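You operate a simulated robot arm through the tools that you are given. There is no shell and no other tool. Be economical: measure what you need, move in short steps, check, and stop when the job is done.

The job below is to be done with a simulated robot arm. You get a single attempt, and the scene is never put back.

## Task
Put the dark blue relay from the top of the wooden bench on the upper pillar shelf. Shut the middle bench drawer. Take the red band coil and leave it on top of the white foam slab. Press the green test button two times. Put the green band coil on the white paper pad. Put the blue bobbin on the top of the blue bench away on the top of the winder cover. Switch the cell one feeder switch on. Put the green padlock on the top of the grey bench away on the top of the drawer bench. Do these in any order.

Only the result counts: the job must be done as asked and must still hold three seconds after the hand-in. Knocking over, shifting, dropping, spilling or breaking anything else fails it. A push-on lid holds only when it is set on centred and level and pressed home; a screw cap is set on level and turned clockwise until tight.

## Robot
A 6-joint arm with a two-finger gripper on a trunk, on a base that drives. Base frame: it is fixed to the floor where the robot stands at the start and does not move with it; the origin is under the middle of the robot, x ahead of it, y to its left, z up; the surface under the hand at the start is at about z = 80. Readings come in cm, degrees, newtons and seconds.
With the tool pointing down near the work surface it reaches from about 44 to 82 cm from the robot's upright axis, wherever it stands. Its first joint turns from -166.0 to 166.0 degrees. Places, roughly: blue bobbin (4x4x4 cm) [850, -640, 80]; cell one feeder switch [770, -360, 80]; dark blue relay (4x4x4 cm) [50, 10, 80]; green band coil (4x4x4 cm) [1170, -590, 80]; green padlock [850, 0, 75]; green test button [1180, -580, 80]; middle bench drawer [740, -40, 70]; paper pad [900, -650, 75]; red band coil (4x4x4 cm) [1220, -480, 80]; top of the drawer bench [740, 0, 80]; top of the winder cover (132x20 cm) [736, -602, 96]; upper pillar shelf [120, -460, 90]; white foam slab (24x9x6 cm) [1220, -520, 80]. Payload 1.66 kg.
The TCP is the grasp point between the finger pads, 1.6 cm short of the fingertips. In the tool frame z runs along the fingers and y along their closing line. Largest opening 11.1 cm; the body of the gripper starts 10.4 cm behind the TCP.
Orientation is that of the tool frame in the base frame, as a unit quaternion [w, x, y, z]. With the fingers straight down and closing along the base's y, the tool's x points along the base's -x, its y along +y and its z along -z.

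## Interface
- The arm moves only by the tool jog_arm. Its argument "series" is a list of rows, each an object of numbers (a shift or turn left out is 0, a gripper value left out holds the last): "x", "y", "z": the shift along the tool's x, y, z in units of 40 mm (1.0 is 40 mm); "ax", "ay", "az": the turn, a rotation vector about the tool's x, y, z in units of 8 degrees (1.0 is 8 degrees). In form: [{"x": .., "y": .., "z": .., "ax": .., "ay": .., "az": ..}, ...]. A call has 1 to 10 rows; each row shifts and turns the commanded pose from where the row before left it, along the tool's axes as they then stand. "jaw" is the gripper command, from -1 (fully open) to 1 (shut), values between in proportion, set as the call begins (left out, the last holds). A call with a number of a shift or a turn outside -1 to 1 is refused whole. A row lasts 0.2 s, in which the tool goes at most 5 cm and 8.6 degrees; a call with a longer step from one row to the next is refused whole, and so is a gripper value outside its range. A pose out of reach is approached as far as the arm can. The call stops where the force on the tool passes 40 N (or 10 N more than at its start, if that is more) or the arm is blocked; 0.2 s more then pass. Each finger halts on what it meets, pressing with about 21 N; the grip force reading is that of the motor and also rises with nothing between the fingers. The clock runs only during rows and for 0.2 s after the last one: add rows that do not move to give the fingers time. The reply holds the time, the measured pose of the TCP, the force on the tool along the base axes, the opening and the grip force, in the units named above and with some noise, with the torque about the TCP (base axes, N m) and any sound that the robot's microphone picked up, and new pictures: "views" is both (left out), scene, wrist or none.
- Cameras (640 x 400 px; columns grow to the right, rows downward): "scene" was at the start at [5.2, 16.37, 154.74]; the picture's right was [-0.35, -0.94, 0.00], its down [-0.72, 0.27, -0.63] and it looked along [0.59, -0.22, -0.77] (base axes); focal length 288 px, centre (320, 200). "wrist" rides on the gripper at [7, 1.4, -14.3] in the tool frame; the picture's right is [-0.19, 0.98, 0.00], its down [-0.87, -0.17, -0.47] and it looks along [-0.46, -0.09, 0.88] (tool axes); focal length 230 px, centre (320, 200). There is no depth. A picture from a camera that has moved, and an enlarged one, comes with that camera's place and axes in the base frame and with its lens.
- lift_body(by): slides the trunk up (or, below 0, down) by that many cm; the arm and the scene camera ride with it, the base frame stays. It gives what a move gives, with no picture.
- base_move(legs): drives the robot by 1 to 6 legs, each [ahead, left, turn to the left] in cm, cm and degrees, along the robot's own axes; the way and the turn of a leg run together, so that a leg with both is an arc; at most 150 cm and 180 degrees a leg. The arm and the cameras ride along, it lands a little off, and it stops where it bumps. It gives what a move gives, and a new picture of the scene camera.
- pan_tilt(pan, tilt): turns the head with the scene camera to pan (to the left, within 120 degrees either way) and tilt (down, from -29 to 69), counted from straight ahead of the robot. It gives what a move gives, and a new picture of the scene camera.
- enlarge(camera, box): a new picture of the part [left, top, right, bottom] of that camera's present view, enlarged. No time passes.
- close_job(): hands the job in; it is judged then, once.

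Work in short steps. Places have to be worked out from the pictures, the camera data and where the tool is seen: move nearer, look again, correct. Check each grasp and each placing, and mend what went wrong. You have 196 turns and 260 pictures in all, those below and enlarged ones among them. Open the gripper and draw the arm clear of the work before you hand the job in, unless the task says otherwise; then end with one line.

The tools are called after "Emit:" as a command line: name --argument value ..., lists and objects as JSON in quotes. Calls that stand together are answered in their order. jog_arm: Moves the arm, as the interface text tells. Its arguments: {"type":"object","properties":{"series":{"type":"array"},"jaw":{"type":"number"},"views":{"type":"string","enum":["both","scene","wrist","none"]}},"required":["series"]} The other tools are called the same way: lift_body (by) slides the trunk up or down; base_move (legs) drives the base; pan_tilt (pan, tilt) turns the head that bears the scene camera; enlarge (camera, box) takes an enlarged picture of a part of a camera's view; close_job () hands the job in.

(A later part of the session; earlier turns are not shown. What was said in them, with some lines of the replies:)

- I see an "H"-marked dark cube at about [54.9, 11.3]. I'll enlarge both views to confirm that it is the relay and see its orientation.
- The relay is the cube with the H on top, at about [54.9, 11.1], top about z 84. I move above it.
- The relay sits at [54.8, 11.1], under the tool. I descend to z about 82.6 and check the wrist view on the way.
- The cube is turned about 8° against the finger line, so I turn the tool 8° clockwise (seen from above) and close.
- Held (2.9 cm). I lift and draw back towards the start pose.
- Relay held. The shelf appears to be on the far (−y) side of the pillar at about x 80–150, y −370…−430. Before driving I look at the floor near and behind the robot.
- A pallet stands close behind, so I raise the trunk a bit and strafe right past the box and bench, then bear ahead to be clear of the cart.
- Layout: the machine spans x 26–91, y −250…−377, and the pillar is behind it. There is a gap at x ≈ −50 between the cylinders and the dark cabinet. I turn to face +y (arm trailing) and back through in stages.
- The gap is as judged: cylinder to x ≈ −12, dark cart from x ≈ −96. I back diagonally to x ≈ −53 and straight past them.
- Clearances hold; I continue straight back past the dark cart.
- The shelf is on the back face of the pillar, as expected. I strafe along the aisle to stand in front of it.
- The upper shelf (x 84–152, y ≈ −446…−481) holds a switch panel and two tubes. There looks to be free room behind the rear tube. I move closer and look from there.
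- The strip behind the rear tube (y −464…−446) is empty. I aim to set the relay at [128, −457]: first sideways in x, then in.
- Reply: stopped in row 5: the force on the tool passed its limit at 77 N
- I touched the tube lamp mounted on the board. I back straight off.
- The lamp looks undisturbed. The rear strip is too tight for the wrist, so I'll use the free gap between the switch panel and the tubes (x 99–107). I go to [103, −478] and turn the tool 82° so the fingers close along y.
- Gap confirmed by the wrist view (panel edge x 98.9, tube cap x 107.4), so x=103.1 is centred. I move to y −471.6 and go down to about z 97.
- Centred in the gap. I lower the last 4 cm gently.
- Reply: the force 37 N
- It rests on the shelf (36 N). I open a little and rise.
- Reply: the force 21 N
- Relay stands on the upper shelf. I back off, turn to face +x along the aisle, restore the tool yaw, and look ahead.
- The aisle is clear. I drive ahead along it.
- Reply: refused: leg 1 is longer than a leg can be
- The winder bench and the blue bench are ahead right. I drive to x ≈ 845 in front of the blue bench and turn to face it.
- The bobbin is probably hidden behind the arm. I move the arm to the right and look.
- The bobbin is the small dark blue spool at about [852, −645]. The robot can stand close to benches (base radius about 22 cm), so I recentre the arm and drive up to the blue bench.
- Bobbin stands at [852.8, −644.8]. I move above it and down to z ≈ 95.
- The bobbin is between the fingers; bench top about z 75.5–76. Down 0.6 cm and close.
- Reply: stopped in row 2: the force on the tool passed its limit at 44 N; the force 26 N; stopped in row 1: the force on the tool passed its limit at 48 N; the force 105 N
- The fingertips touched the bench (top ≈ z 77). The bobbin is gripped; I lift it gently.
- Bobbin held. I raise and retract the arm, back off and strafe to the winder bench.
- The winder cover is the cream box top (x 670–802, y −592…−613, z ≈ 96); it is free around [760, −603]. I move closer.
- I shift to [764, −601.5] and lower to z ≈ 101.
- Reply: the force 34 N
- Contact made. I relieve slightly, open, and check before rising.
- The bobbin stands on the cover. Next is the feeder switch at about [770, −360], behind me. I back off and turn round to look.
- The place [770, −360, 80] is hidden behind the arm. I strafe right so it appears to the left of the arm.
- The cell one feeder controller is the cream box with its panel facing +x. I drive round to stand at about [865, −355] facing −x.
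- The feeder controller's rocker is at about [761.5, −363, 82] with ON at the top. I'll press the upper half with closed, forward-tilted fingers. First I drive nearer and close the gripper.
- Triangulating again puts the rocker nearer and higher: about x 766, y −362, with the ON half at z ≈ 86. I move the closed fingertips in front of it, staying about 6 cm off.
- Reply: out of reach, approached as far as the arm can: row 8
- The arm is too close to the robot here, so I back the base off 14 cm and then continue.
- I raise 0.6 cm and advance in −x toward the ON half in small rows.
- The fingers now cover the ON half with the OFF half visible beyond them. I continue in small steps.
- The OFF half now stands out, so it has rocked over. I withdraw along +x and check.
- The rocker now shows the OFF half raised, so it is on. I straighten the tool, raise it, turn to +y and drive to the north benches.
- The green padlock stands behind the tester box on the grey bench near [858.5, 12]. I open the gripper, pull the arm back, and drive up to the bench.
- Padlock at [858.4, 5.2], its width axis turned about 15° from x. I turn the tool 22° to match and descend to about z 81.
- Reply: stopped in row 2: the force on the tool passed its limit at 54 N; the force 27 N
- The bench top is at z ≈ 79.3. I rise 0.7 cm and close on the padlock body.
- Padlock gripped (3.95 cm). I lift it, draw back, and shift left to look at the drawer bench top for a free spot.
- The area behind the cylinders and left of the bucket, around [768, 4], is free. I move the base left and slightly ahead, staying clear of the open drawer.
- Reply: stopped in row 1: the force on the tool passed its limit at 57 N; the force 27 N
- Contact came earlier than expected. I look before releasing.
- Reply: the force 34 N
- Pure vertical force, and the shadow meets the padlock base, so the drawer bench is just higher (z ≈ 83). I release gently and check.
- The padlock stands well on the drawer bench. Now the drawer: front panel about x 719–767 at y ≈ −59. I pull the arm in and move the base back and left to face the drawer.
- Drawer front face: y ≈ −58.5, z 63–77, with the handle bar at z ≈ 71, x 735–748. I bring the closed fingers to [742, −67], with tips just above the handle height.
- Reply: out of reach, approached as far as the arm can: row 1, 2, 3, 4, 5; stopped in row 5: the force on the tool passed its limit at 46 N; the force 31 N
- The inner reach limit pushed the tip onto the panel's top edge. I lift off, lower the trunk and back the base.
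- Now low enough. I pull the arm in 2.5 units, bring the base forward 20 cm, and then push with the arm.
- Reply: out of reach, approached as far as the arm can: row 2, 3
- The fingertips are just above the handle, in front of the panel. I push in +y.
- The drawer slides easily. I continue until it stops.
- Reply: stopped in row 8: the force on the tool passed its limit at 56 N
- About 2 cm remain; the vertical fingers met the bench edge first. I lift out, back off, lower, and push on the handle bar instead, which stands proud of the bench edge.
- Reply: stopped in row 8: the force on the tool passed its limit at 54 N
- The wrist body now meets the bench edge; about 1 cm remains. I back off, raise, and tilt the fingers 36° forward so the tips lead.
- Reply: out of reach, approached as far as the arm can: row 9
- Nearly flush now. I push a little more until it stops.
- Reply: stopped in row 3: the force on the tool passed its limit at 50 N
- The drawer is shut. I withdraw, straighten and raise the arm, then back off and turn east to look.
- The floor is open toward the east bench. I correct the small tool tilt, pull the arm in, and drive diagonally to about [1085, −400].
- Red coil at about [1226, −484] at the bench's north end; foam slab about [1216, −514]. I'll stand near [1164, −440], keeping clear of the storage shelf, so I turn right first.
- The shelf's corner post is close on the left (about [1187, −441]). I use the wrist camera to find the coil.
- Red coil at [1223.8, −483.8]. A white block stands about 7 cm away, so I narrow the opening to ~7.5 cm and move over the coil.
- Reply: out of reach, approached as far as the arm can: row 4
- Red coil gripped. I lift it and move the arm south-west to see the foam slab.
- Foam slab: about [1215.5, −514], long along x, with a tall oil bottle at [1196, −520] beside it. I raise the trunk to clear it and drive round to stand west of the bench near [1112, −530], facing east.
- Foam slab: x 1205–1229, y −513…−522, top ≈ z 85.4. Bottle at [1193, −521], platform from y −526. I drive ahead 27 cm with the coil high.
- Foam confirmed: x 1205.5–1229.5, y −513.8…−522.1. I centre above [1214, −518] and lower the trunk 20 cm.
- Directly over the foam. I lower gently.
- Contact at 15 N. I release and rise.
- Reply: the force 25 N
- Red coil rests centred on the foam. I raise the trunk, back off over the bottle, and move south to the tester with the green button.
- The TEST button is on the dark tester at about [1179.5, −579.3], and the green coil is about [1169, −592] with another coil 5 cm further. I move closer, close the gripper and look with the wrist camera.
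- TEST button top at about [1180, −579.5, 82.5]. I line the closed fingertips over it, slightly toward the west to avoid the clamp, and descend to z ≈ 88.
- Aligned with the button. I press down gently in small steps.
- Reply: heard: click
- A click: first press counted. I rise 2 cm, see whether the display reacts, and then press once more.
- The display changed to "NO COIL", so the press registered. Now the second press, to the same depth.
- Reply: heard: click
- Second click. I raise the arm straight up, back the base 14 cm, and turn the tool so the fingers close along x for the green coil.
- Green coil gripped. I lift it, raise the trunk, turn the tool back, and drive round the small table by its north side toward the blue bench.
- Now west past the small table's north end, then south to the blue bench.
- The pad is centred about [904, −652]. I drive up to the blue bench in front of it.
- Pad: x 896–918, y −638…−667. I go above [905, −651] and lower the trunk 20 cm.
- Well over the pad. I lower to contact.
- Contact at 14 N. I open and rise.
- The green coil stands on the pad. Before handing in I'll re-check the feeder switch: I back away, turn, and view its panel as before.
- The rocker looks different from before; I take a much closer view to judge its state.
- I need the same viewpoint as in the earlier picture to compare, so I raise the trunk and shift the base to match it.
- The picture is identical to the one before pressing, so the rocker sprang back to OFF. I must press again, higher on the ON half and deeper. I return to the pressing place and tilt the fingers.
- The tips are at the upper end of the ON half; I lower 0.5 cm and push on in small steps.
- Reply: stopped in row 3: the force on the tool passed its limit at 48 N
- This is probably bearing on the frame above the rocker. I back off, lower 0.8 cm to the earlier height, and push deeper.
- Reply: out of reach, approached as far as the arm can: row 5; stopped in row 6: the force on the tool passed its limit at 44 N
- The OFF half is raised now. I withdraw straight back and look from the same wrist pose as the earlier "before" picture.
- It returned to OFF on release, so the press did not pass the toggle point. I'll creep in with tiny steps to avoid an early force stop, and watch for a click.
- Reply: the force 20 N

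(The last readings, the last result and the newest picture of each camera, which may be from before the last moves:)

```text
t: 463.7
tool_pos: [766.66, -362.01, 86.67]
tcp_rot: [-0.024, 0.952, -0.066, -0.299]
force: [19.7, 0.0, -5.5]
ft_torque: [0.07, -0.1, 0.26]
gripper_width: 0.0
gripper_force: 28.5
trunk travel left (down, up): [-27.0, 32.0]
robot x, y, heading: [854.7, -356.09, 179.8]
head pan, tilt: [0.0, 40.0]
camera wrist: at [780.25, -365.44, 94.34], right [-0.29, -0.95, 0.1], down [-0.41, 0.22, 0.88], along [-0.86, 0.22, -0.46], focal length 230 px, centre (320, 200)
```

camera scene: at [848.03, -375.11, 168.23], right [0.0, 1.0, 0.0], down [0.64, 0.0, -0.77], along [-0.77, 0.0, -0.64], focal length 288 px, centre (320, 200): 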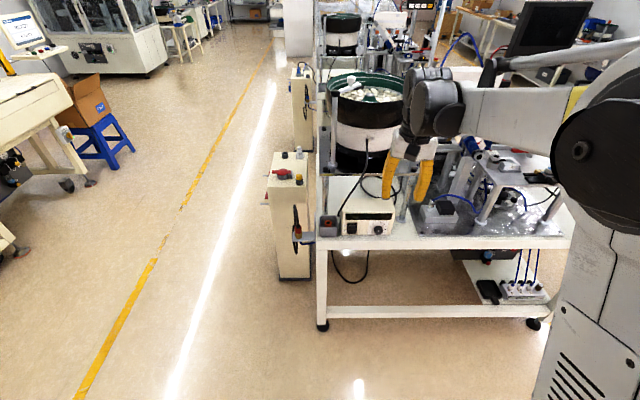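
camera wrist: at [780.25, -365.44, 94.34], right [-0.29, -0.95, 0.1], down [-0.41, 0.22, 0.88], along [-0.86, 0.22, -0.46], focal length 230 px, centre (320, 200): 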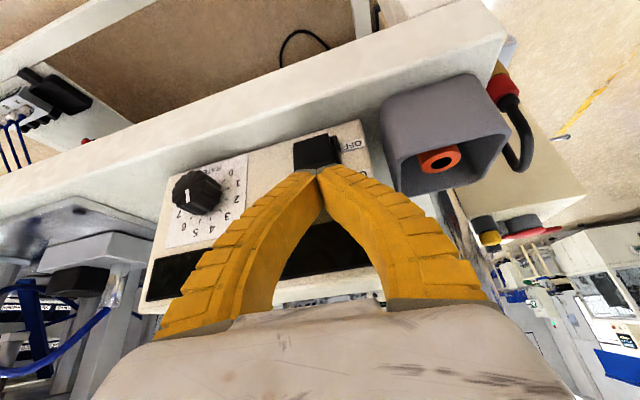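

20 N now; I keep creeping.

Emit:
jog_arm --series '[{"x": -0.025, "y": 0.005, "z": 0.018}, {"x": -0.025, "y": 0.005, "z": 0.018}, {"x": -0.025, "y": 0.005, "z": 0.018}, {"x": -0.025, "y": 0.005, "z": 0.018}, {"x": -0.025, "y": 0.005, "z": 0.018}, {"x": -0.025, "y": 0.005, "z": 0.018}]' --views "wrist"

Emit:
enlarge --camera "wrist" --box '[220, 100, 420, 240]'

```text
t: 464.3
tool_pos: [766.64, -362.01, 86.63]
tcp_rot: [-0.026, 0.952, -0.068, -0.298]
force: [15.4, 0.7, 3.1]
ft_torque: [-0.01, 0.06, 0.22]
gripper_width: 0.0
gripper_force: 28.7
trunk travel left (down, up): [-27.0, 32.0]
robot x, y, heading: [854.88, -355.83, 179.8]
head pan, tilt: [0.0, 40.0]
stopped in row 2: the force on the tool passed its limit at 42 N (the readings are from after the stop); the commanded pose is now the measured one
camera wrist: at [780.19, -365.43, 94.38], right [-0.3, -0.95, 0.1], down [-0.41, 0.22, 0.88], along [-0.86, 0.22, -0.46], focal length 230 px, centre (320, 200)
```

wrist: 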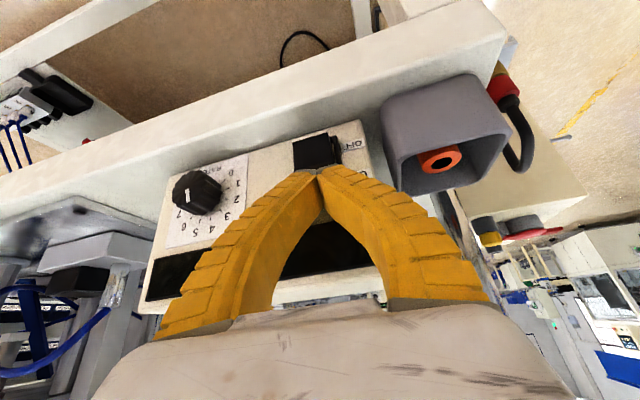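

```text
2.86 times, centred on (320, 170) of wrist
camera zoom: at [780.19, -365.43, 94.38], right [-0.3, -0.95, 0.1], down [-0.41, 0.22, 0.88], along [-0.86, 0.22, -0.46], focal length 657 px, centre (320, 286)
```

zoom: 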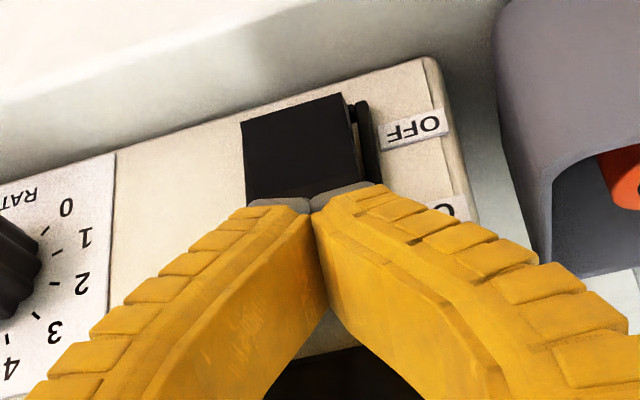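

The push ends at the same depth at every height, so the closed finger pair is probably too wide and bears on the rocker's frame. I'll use one finger only: back off, open to 5 cm and shift so that the left finger faces the rocker.

Emit:
jog_arm --series '[{"x": 0.3, "y": -0.054, "z": -0.22}, {"x": 0.8, "y": -0.14, "z": -0.58}, {"x": 0.4, "y": -0.05, "z": -0.28}, {"y": -0.8}, {}, {}]' --jaw 0.1 --views "wrist"

Emit:
enlarge --camera "wrist" --box '[220, 80, 440, 220]'

```text
t: 465.7
tool_pos: [774.43, -358.75, 86.57]
tcp_rot: [-0.025, 0.952, -0.067, -0.298]
force: [0.5, 0.8, -0.1]
ft_torque: [0.03, 0.03, 0.01]
gripper_width: 5.21
gripper_force: 1.3
trunk travel left (down, up): [-27.0, 32.0]
robot x, y, heading: [854.53, -355.88, 179.6]
head pan, tilt: [0.0, 40.0]
camera wrist: at [787.95, -362.31, 94.41], right [-0.3, -0.95, 0.1], down [-0.41, 0.22, 0.88], along [-0.86, 0.22, -0.46], focal length 230 px, centre (320, 200)
```

wrist: 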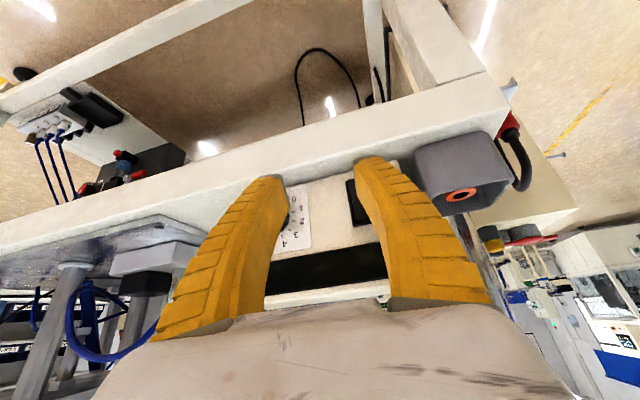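

```text
2.86 times, centred on (330, 150) of wrist
camera zoom: at [787.95, -362.31, 94.41], right [-0.3, -0.95, 0.1], down [-0.41, 0.22, 0.88], along [-0.86, 0.22, -0.46], focal length 657 px, centre (291, 343)
```

zoom: 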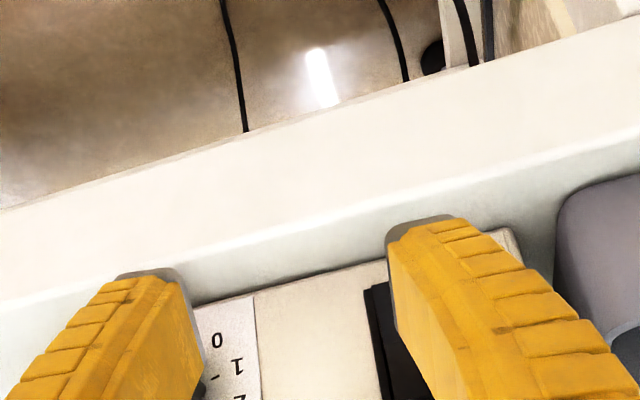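

I narrow the gap to 3.6 cm so the other finger stays clear of the knob, then advance with the single finger on the ON half.

Emit:
jog_arm --series '[{"y": 0.11}, {}, {"x": -0.5, "y": 0.09, "z": 0.35}, {"x": -0.4, "y": 0.07, "z": 0.28}, {"x": -0.2, "y": 0.036, "z": 0.142}, {}]' --jaw 0.35 --views "wrist"

Emit:
enlarge --camera "wrist" --box '[220, 80, 440, 220]'

```text
t: 467.1
tool_pos: [768.85, -359.31, 86.74]
tcp_rot: [-0.025, 0.952, -0.068, -0.298]
force: [-0.5, -0.2, 0.4]
ft_torque: [-0.02, -0.01, -0.01]
gripper_width: 3.86
gripper_force: 1.8
trunk travel left (down, up): [-27.0, 32.0]
robot x, y, heading: [854.68, -356.25, 179.9]
head pan, tilt: [0.0, 40.0]
camera wrist: at [782.43, -362.8, 94.4], right [-0.3, -0.95, 0.1], down [-0.41, 0.22, 0.88], along [-0.86, 0.22, -0.46], focal length 230 px, centre (320, 200)
```

wrist: 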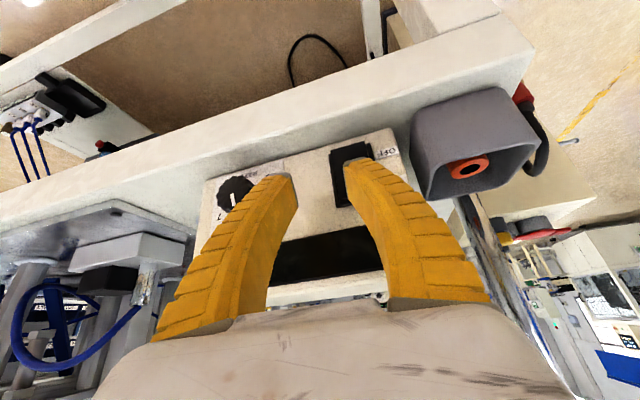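

```text
2.86 times, centred on (330, 150) of wrist
camera zoom: at [782.43, -362.8, 94.4], right [-0.3, -0.95, 0.1], down [-0.41, 0.22, 0.88], along [-0.86, 0.22, -0.46], focal length 657 px, centre (291, 343)
```

zoom: 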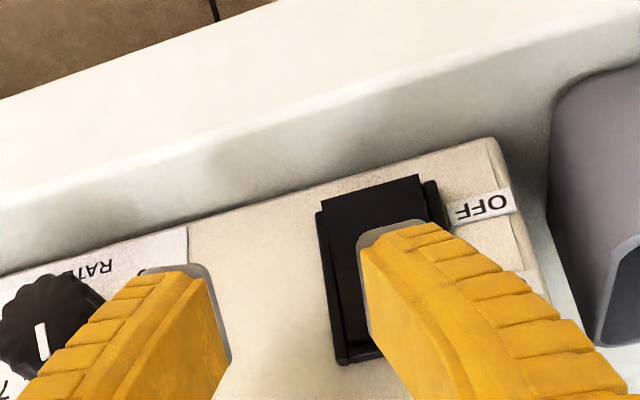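

The single finger is over the rocker. I shift 0.4 cm to centre and creep in.

Emit:
jog_arm --series '[{"y": -0.1}, {"x": -0.08, "y": 0.014, "z": 0.057}, {"x": -0.06, "y": 0.011, "z": 0.043}, {"x": -0.05, "y": 0.009, "z": 0.035}, {"x": -0.05, "y": 0.009, "z": 0.035}, {"x": -0.05, "y": 0.009, "z": 0.035}, {"x": -0.05, "y": 0.009, "z": 0.035}]' --views "wrist"

Emit:
enlarge --camera "wrist" --box '[220, 80, 440, 220]'

```text
t: 468.7
tool_pos: [767.21, -358.85, 86.81]
tcp_rot: [-0.026, 0.952, -0.068, -0.299]
force: [5.8, -1.1, 11.6]
ft_torque: [-0.28, 0.11, 0.16]
gripper_width: 4.0
gripper_force: 1.6
trunk travel left (down, up): [-27.0, 32.0]
robot x, y, heading: [854.73, -356.07, 179.7]
head pan, tilt: [0.0, 40.0]
camera wrist: at [780.86, -362.41, 94.44], right [-0.29, -0.95, 0.1], down [-0.41, 0.22, 0.88], along [-0.86, 0.22, -0.46], focal length 230 px, centre (320, 200)
```

wrist: 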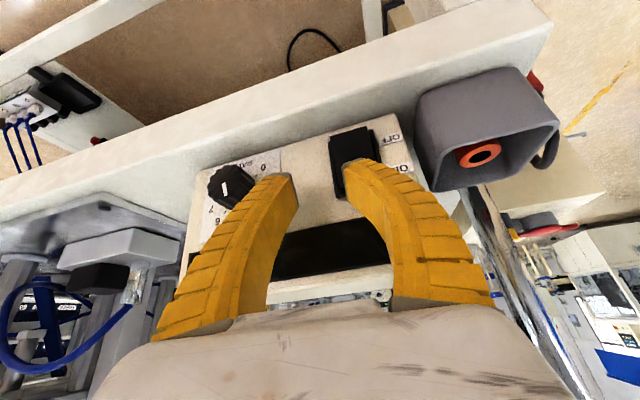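

```text
2.86 times, centred on (330, 150) of wrist
camera zoom: at [780.86, -362.41, 94.44], right [-0.29, -0.95, 0.1], down [-0.41, 0.22, 0.88], along [-0.86, 0.22, -0.46], focal length 657 px, centre (291, 343)
```

zoom: 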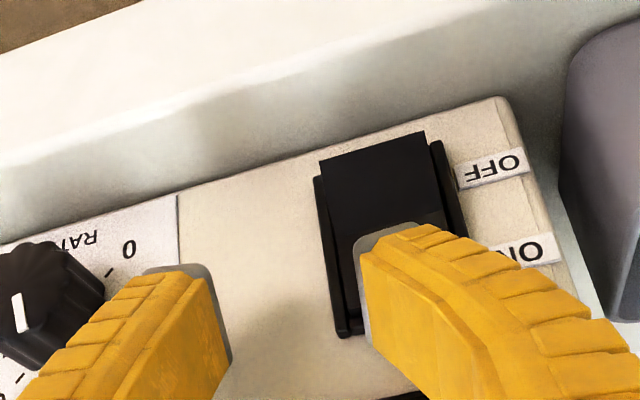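

Contact, with the ON half going in. I continue creeping.

Emit:
jog_arm --series '[{"x": -0.05, "y": 0.009, "z": 0.035}, {"x": -0.05, "y": 0.009, "z": 0.035}, {"x": -0.05, "y": 0.009, "z": 0.035}, {"x": -0.05, "y": 0.009, "z": 0.035}, {"x": -0.05, "y": 0.009, "z": 0.035}]' --views "wrist"

Emit:
enlarge --camera "wrist" --box '[220, 80, 440, 220]'

```text
t: 469.6
tool_pos: [766.81, -359.05, 86.74]
tcp_rot: [-0.026, 0.952, -0.067, -0.297]
force: [17.9, 1.3, 15.5]
ft_torque: [-0.48, 0.04, 0.59]
gripper_width: 3.62
gripper_force: 0.0
trunk travel left (down, up): [-27.0, 32.0]
robot x, y, heading: [854.94, -356.4, 179.6]
head pan, tilt: [0.0, 40.0]
stopped in row 4: the force on the tool passed its limit at 43 N (the readings are from after the stop); the commanded pose is now the measured one
camera wrist: at [780.47, -362.44, 94.48], right [-0.3, -0.95, 0.1], down [-0.42, 0.22, 0.88], along [-0.86, 0.22, -0.46], focal length 230 px, centre (320, 200)
```

wrist: 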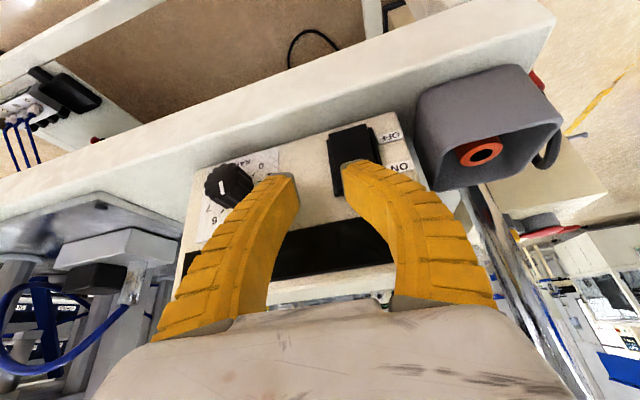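

```text
2.86 times, centred on (330, 150) of wrist
camera zoom: at [780.47, -362.44, 94.48], right [-0.3, -0.95, 0.1], down [-0.42, 0.22, 0.88], along [-0.86, 0.22, -0.46], focal length 657 px, centre (291, 343)
```

zoom: 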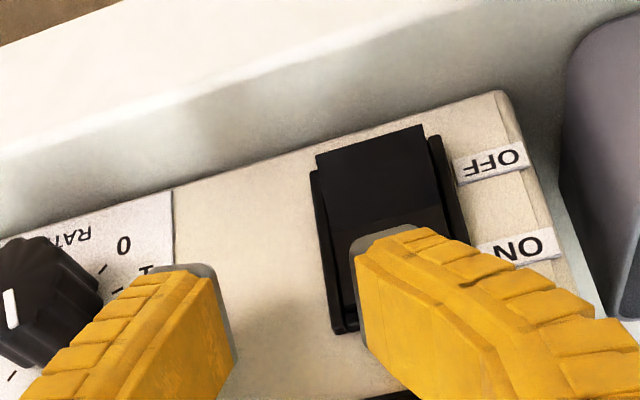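

It stops again at about the same place. I withdraw and look steeply from above with the tool vertical, to understand the rocker's actual state.

Emit:
jog_arm --series '[{"x": 0.3, "y": -0.054, "z": -0.22}, {"x": 0.8, "y": -0.14, "z": -0.58}, {"x": 0.4, "y": -0.1, "z": -0.28}, {"x": -0.5, "z": -0.8}, {"x": -0.5, "z": -0.8}, {"ay": 0.9}, {"ay": 0.9}, {"ay": 0.9}, {"ay": 0.9}, {"ay": 0.8}]' --jaw 1 --views "wrist"

Emit:
enlarge --camera "wrist" --box '[260, 60, 420, 200]'

```text
t: 471.8
tool_pos: [774.39, -359.03, 94.04]
tcp_rot: [-0.004, 0.997, -0.072, 0.007]
force: [0.0, -0.1, 0.4]
ft_torque: [-0.03, -0.04, -0.02]
gripper_width: 0.01
gripper_force: 21.0
trunk travel left (down, up): [-27.0, 32.0]
robot x, y, heading: [854.64, -355.88, 179.8]
head pan, tilt: [0.0, 40.0]
camera wrist: at [780.96, -361.52, 108.43], right [-0.33, -0.94, -0.01], down [-0.84, 0.29, 0.46], along [-0.43, 0.16, -0.89], focal length 230 px, centre (320, 200)
```

wrist: 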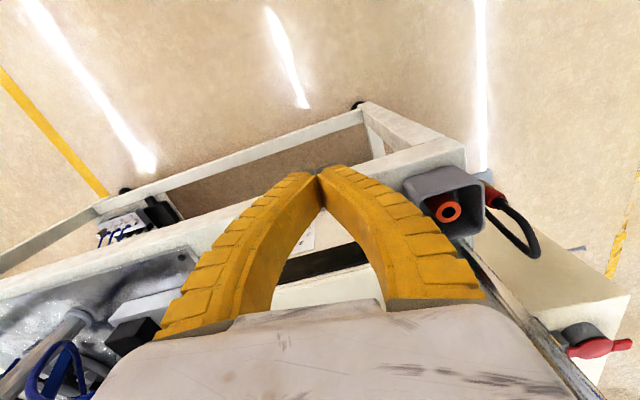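

```text
2.86 times, centred on (340, 130) of wrist
camera zoom: at [780.96, -361.52, 108.43], right [-0.33, -0.94, -0.01], down [-0.84, 0.29, 0.46], along [-0.43, 0.16, -0.89], focal length 657 px, centre (263, 400)
```

zoom: 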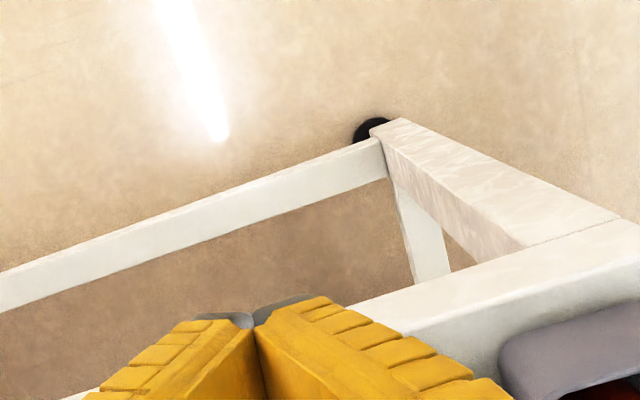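

Emit:
jog_arm --series '[{"y": -1, "z": -0.4}, {"y": -1, "z": -0.4}, {"y": -0.6}]' --views "wrist"

Emit:
enlarge --camera "wrist" --box '[360, 130, 480, 230]'

```text
t: 472.6
tool_pos: [775.91, -348.61, 97.3]
tcp_rot: [-0.004, 0.997, -0.072, 0.006]
force: [0.1, 0.7, 0.6]
ft_torque: [0.0, -0.04, 0.01]
gripper_width: 0.01
gripper_force: 20.6
trunk travel left (down, up): [-27.0, 32.0]
robot x, y, heading: [855.06, -356.08, 179.9]
head pan, tilt: [0.0, 40.0]
camera wrist: at [782.44, -351.13, 111.67], right [-0.33, -0.94, -0.01], down [-0.84, 0.29, 0.46], along [-0.43, 0.16, -0.89], focal length 230 px, centre (320, 200)
```

wrist: 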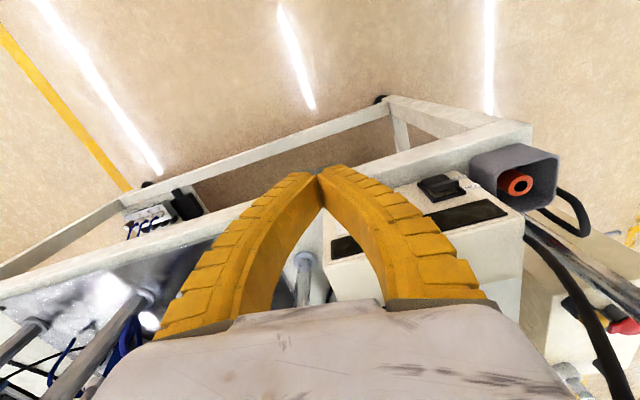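

```text
4.00 times, centred on (420, 180) of wrist
camera zoom: at [782.44, -351.13, 111.67], right [-0.33, -0.94, -0.01], down [-0.84, 0.29, 0.46], along [-0.43, 0.16, -0.89], focal length 920 px, centre (-80, 280)
```

zoom: 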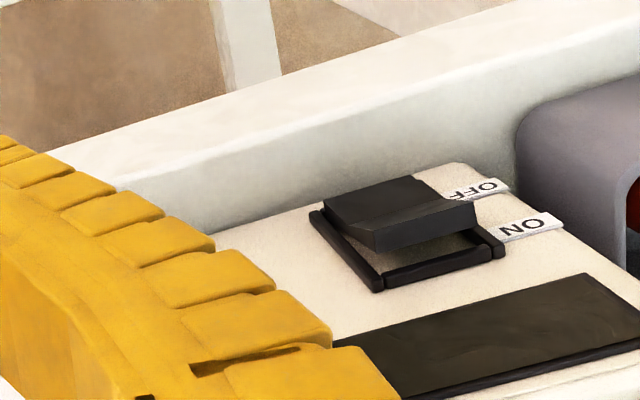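

Now it is clear: the ON half (z 84–85.7) stands proud and the frame's top bar is at z ≈ 86.5, so my presses were too high and hit the bar. I'll press about 1 cm lower with the single finger.

Emit:
jog_arm --series '[{"x": 0.3, "y": 0.9}, {"y": 0.9}, {"y": 0.75}, {"ay": -0.9}, {"ay": -0.9}, {"ay": -0.9}, {"ay": -0.9}, {"ay": -0.8}, {}]' --jaw 0.35 --views "none"

```text
t: 474.6
tool_pos: [775.69, -359.04, 97.32]
tcp_rot: [-0.025, 0.953, -0.067, -0.296]
force: [-0.5, 0.0, -0.2]
ft_torque: [0.02, 0.0, 0.01]
gripper_width: 3.84
gripper_force: 1.9
trunk travel left (down, up): [-27.0, 32.0]
robot x, y, heading: [854.84, -356.05, 179.8]
head pan, tilt: [0.0, 40.0]
```

Emit:
jog_arm --series '[{"x": 0.204, "y": 0.043, "z": 0.755}, {"x": 0.204, "y": 0.043, "z": 0.755}, {"x": 0.204, "y": 0.043, "z": 0.755}, {"x": 0.204, "y": 0.043, "z": 0.755}, {"x": -0.3, "y": 0.054, "z": 0.21}, {"x": -0.25, "y": 0.045, "z": 0.175}, {}]' --views "wrist"

Emit:
enlarge --camera "wrist" --box '[220, 80, 440, 220]'

```text
t: 476.2
tool_pos: [768.82, -359.26, 85.38]
tcp_rot: [-0.025, 0.953, -0.067, -0.296]
force: [1.4, 0.3, 0.4]
ft_torque: [0.0, -0.02, 0.0]
gripper_width: 3.87
gripper_force: 1.7
trunk travel left (down, up): [-27.0, 32.0]
robot x, y, heading: [854.95, -356.04, 179.9]
head pan, tilt: [0.0, 40.0]
camera wrist: at [782.28, -362.58, 93.3], right [-0.3, -0.95, 0.1], down [-0.42, 0.22, 0.88], along [-0.86, 0.22, -0.46], focal length 230 px, centre (320, 200)
```

wrist: 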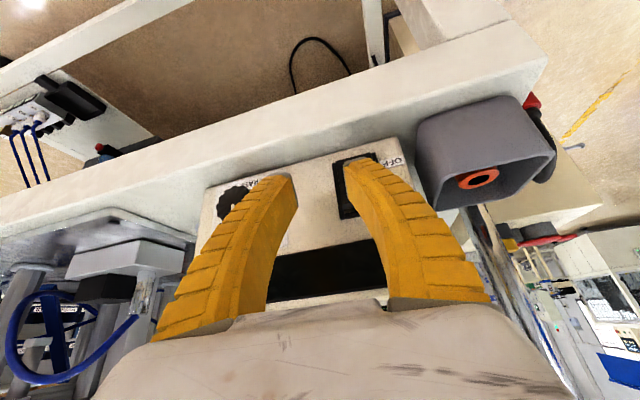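

```text
2.86 times, centred on (330, 150) of wrist
camera zoom: at [782.28, -362.58, 93.3], right [-0.3, -0.95, 0.1], down [-0.42, 0.22, 0.88], along [-0.86, 0.22, -0.46], focal length 657 px, centre (291, 343)
```

zoom: 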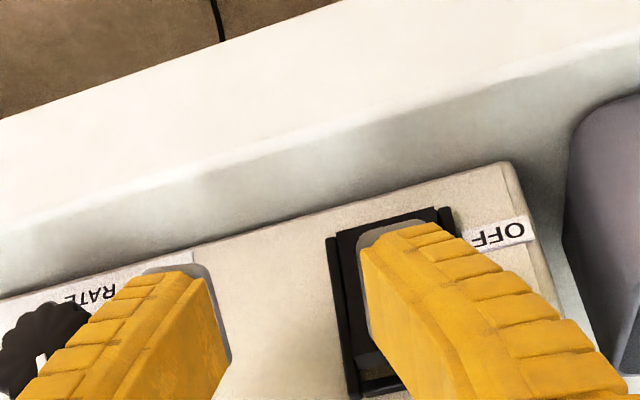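

The lead corner of the fingertip should meet the ON half near its end. I creep in.

Emit:
jog_arm --series '[{"x": -0.1, "y": 0.018, "z": 0.07}, {"x": -0.08, "y": 0.014, "z": 0.056}, {"x": -0.06, "y": 0.01, "z": 0.042}, {"x": -0.05, "y": 0.009, "z": 0.035}, {"x": -0.05, "y": 0.009, "z": 0.035}, {"x": -0.05, "y": 0.009, "z": 0.035}, {"x": -0.05, "y": 0.009, "z": 0.035}, {"x": -0.05, "y": 0.009, "z": 0.035}]' --views "wrist"

Emit:
enlarge --camera "wrist" --box '[220, 80, 440, 220]'

```text
t: 477.1
tool_pos: [768.15, -359.14, 85.48]
tcp_rot: [-0.026, 0.954, -0.066, -0.292]
force: [16.8, 0.5, 6.0]
ft_torque: [-0.16, 0.07, 0.58]
gripper_width: 3.61
gripper_force: 0.4
trunk travel left (down, up): [-27.0, 32.0]
robot x, y, heading: [854.89, -356.06, 179.6]
head pan, tilt: [0.0, 40.0]
stopped in row 4: the force on the tool passed its limit at 44 N (the readings are from after the stop); the commanded pose is now the measured one
camera wrist: at [781.53, -362.6, 93.36], right [-0.29, -0.95, 0.1], down [-0.42, 0.22, 0.88], along [-0.86, 0.22, -0.47], focal length 230 px, centre (320, 200)
```

wrist: 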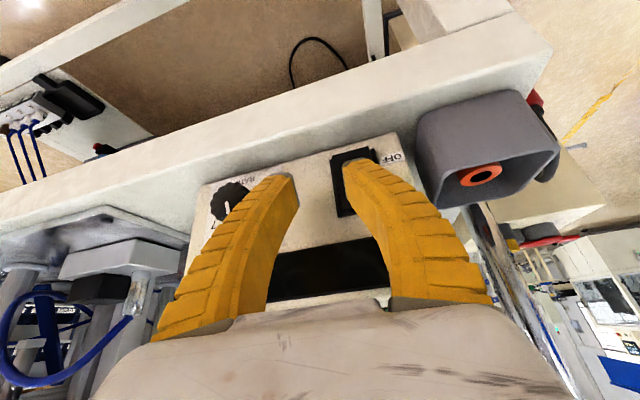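

```text
2.86 times, centred on (330, 150) of wrist
camera zoom: at [781.53, -362.6, 93.36], right [-0.29, -0.95, 0.1], down [-0.42, 0.22, 0.88], along [-0.86, 0.22, -0.47], focal length 657 px, centre (291, 343)
```

zoom: 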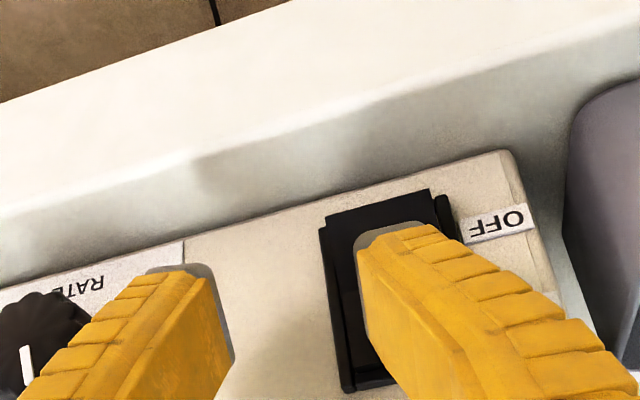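

The rocker appears rotated while pressed but returned each time, so it is not getting past its threshold at its free end. I back off slightly, go 0.6 cm higher and creep, holding the pressure.

Emit:
jog_arm --series '[{"x": 0.3, "y": -0.054, "z": -0.21}, {"x": -0.09, "z": -0.13}, {"x": -0.2, "y": 0.036, "z": 0.14}, {"x": -0.1, "y": 0.018, "z": 0.07}, {"x": -0.05, "y": 0.009, "z": 0.035}, {"x": -0.04, "y": 0.007, "z": 0.028}, {"x": -0.04, "y": 0.007, "z": 0.028}, {"x": -0.04, "y": 0.007, "z": 0.028}, {}, {}]' --views "none"

Emit:
jog_arm --series '[{"x": -0.03, "y": 0.005, "z": 0.021}, {"x": -0.03, "y": 0.005, "z": 0.021}, {"x": -0.03, "y": 0.005, "z": 0.021}, {"x": -0.03, "y": 0.005, "z": 0.021}, {"x": -0.03, "y": 0.005, "z": 0.021}, {"x": -0.03, "y": 0.005, "z": 0.021}, {}]' --views "wrist"

Emit:
enlarge --camera "wrist" --box '[220, 80, 440, 220]'

```text
t: 478.3
tool_pos: [768.07, -359.32, 85.97]
tcp_rot: [-0.027, 0.954, -0.066, -0.29]
force: [19.1, 1.0, 4.3]
ft_torque: [-0.17, 0.08, 0.61]
gripper_width: 3.56
gripper_force: 0.2
trunk travel left (down, up): [-27.0, 32.0]
robot x, y, heading: [855.32, -355.88, 180.0]
head pan, tilt: [0.0, 40.0]
stopped in row 6: the force on the tool passed its limit at 44 N (the readings are from after the stop); the commanded pose is now the measured one
```

```text
t: 479.0
tool_pos: [768.13, -359.41, 85.82]
tcp_rot: [-0.027, 0.955, -0.065, -0.288]
force: [21.5, 1.2, 9.1]
ft_torque: [-0.29, 0.14, 0.64]
gripper_width: 3.48
gripper_force: 0.1
trunk travel left (down, up): [-27.0, 32.0]
robot x, y, heading: [854.82, -355.91, 179.6]
head pan, tilt: [0.0, 40.0]
stopped in row 3: the force on the tool passed its limit at 42 N (the readings are from after the stop); the commanded pose is now the measured one
camera wrist: at [781.39, -362.75, 93.84], right [-0.29, -0.95, 0.09], down [-0.43, 0.22, 0.87], along [-0.85, 0.22, -0.48], focal length 230 px, centre (320, 200)
```

wrist: 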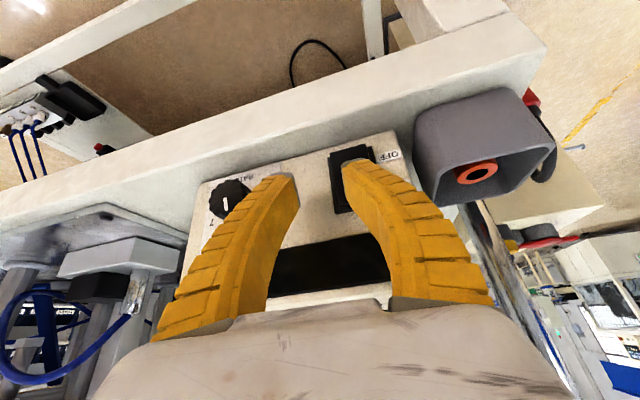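

```text
2.86 times, centred on (330, 150) of wrist
camera zoom: at [781.39, -362.75, 93.84], right [-0.29, -0.95, 0.09], down [-0.43, 0.22, 0.87], along [-0.85, 0.22, -0.48], focal length 657 px, centre (291, 343)
```

zoom: 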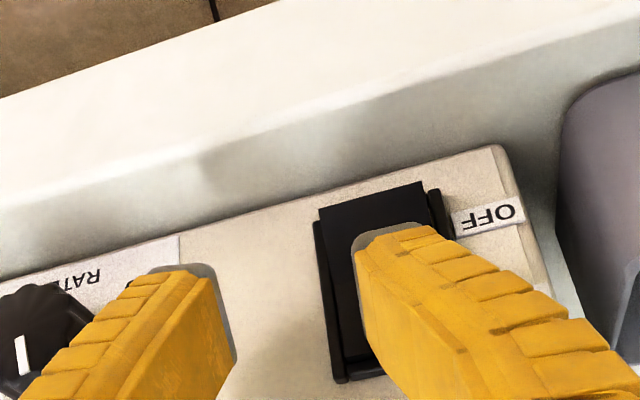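

Visually the ON end now lies in the frame and the OFF end stands out. I withdraw very gently this time and re-inspect from the steep view.

Emit:
jog_arm --series '[{}, {"x": 0.05, "y": -0.009, "z": -0.035}, {"x": 0.05, "y": -0.009, "z": -0.035}, {"x": 0.1, "y": -0.018, "z": -0.07}, {"x": 0.1, "y": -0.018, "z": -0.07}, {"x": 0.3, "y": -0.05, "z": -0.21}]' --views "wrist"

Emit:
enlarge --camera "wrist" --box '[220, 80, 440, 220]'

```text
t: 480.4
tool_pos: [770.7, -359.34, 85.73]
tcp_rot: [-0.027, 0.955, -0.065, -0.287]
force: [-0.4, 0.1, -0.4]
ft_torque: [-0.01, -0.02, -0.01]
gripper_width: 3.85
gripper_force: 2.1
trunk travel left (down, up): [-27.0, 32.0]
robot x, y, heading: [855.45, -356.07, 179.9]
head pan, tilt: [0.0, 40.0]
camera wrist: at [784.07, -362.7, 93.71], right [-0.29, -0.95, 0.09], down [-0.43, 0.22, 0.87], along [-0.85, 0.22, -0.48], focal length 230 px, centre (320, 200)
```

wrist: 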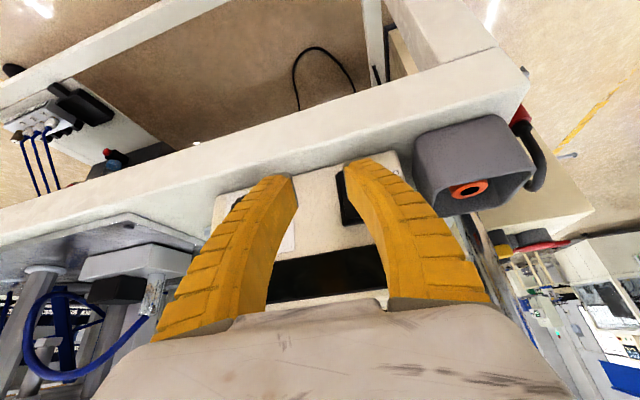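

```text
2.86 times, centred on (330, 150) of wrist
camera zoom: at [784.07, -362.7, 93.71], right [-0.29, -0.95, 0.09], down [-0.43, 0.22, 0.87], along [-0.85, 0.22, -0.48], focal length 657 px, centre (291, 343)
```

zoom: 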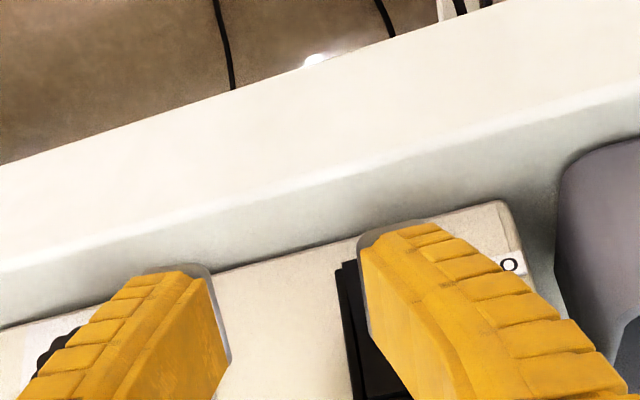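

Emit:
jog_arm --series '[{"x": 0.7, "y": -0.12, "z": -0.5}, {"x": -0.56, "z": -0.82}, {"x": -0.56, "z": -0.82}, {"x": -0.4, "z": -0.6}, {"y": -0.6}]' --views "wrist"

Emit:
enlarge --camera "wrist" --box '[260, 60, 420, 180]'

```text
t: 481.6
tool_pos: [774.47, -357.08, 96.6]
tcp_rot: [-0.026, 0.955, -0.066, -0.288]
force: [0.5, -0.1, 0.4]
ft_torque: [0.0, -0.06, 0.04]
gripper_width: 3.85
gripper_force: 2.1
trunk travel left (down, up): [-27.0, 32.0]
robot x, y, heading: [855.1, -356.21, 179.9]
head pan, tilt: [0.0, 40.0]
camera wrist: at [787.78, -360.48, 104.66], right [-0.29, -0.95, 0.09], down [-0.43, 0.22, 0.87], along [-0.85, 0.22, -0.48], focal length 230 px, centre (320, 200)
```

wrist: 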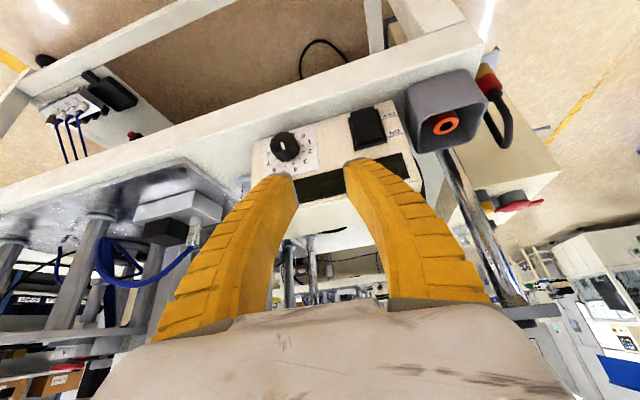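

```text
3.33 times, centred on (340, 120) of wrist
camera zoom: at [787.78, -360.48, 104.66], right [-0.29, -0.95, 0.09], down [-0.43, 0.22, 0.87], along [-0.85, 0.22, -0.48], focal length 767 px, centre (253, 467)
```

zoom: 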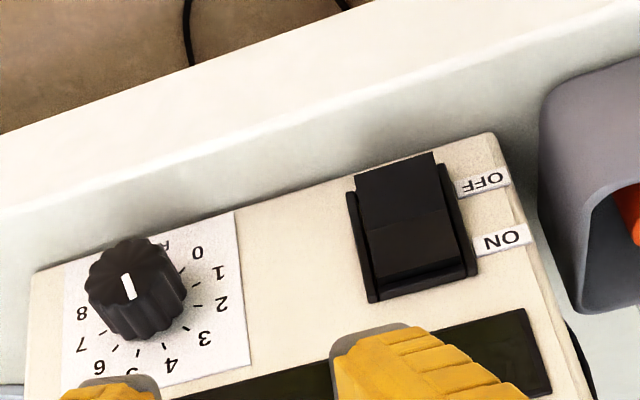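

This time it stayed: the OFF end stands out and the ON half lies flush in the frame. I straighten, raise the arm and back away, then confirm once from the scene camera.

Emit:
jog_arm --series '[{"x": 0.8, "z": -0.5}, {"x": 0.8, "z": -0.5}, {"ay": 0.9, "z": -0.5}, {"ay": 0.9}, {"ay": 0.9}, {"ay": 0.9}, {"ay": 0.6}, {"z": -0.9}, {"z": -0.9}]' --jaw -1 --views "none"

Emit:
base_move --legs '[[-16, -33, 0]]'

Emit:
enlarge --camera "scene" --box '[264, 180, 316, 214]'

```text
t: 483.6
tool_pos: [783.06, -358.48, 105.3]
tcp_rot: [-0.006, 0.998, -0.07, 0.002]
force: [0.3, 0.1, -0.4]
ft_torque: [0.04, 0.01, 0.0]
gripper_width: 11.08
gripper_force: 0.1
trunk travel left (down, up): [-27.0, 32.0]
robot x, y, heading: [855.31, -356.01, 179.7]
head pan, tilt: [0.0, 40.0]
```

```text
t: 485.9
tool_pos: [798.63, -325.62, 105.37]
tcp_rot: [-0.006, 0.997, -0.073, 0.002]
force: [0.5, -0.6, -0.6]
ft_torque: [-0.04, 0.0, -0.01]
gripper_width: 11.1
gripper_force: 0.1
trunk travel left (down, up): [-27.0, 32.0]
robot x, y, heading: [870.69, -323.86, 179.5]
head pan, tilt: [0.0, 40.0]
camera scene: at [864.09, -342.73, 168.25], right [0.01, 1.0, 0.0], down [0.64, -0.01, -0.77], along [-0.77, 0.01, -0.64], focal length 288 px, centre (320, 200)
```

scene: 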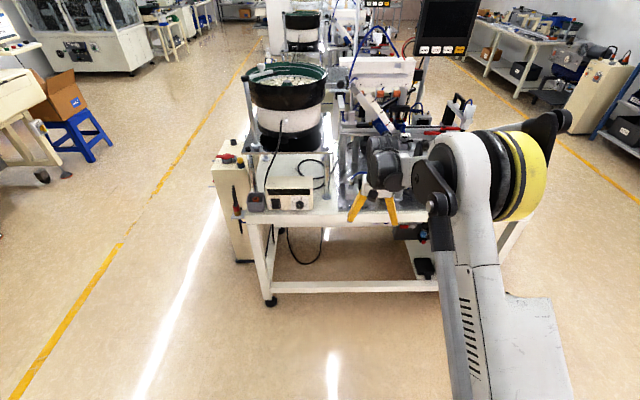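

```text
11.76 times, centred on (290, 197) of scene
camera zoom: at [864.09, -342.73, 168.25], right [0.01, 1.0, 0.0], down [0.64, -0.01, -0.77], along [-0.77, 0.01, -0.64], focal length 3388 px, centre (673, 235)
```

zoom: 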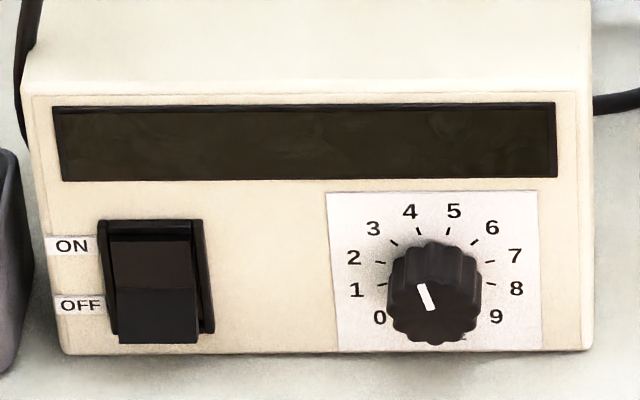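

The rocker is now clearly at ON (no gap at the top, OFF end out), and the rate knob is unchanged. I back clear and hand in.

Emit:
base_move --legs '[[-30, 0, 0]]'

Emit:
close_job

```text
t: 487.9
tool_pos: [828.1, -326.15, 105.38]
tcp_rot: [-0.006, 0.997, -0.072, 0.001]
force: [0.9, 0.0, 1.8]
ft_torque: [0.0, 0.05, 0.0]
gripper_width: 11.1
gripper_force: 0.1
trunk travel left (down, up): [-27.0, 32.0]
robot x, y, heading: [900.17, -323.92, 179.6]
head pan, tilt: [0.0, 40.0]
camera scene: at [893.73, -343.06, 168.25], right [0.01, 1.0, 0.0], down [0.64, 0.0, -0.77], along [-0.77, 0.0, -0.64], focal length 288 px, centre (320, 200)
```

scene: 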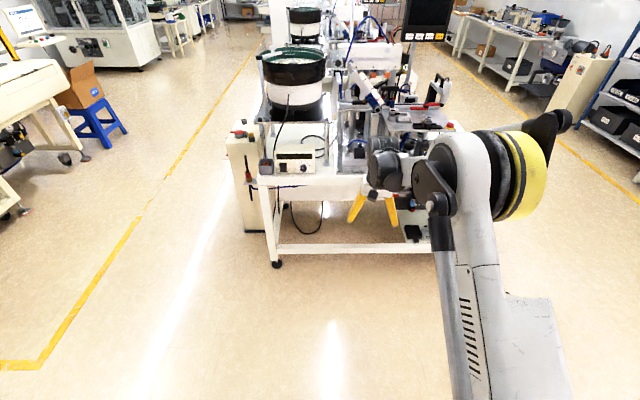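

```text
The job is handed in.
```

All eight tasks were carried out and the job is handed in; the one slip was that the wrist bumped the pillar's mounted lamp tube (77 N) while I was placing the relay, and the lamp looked undisturbed afterwards.
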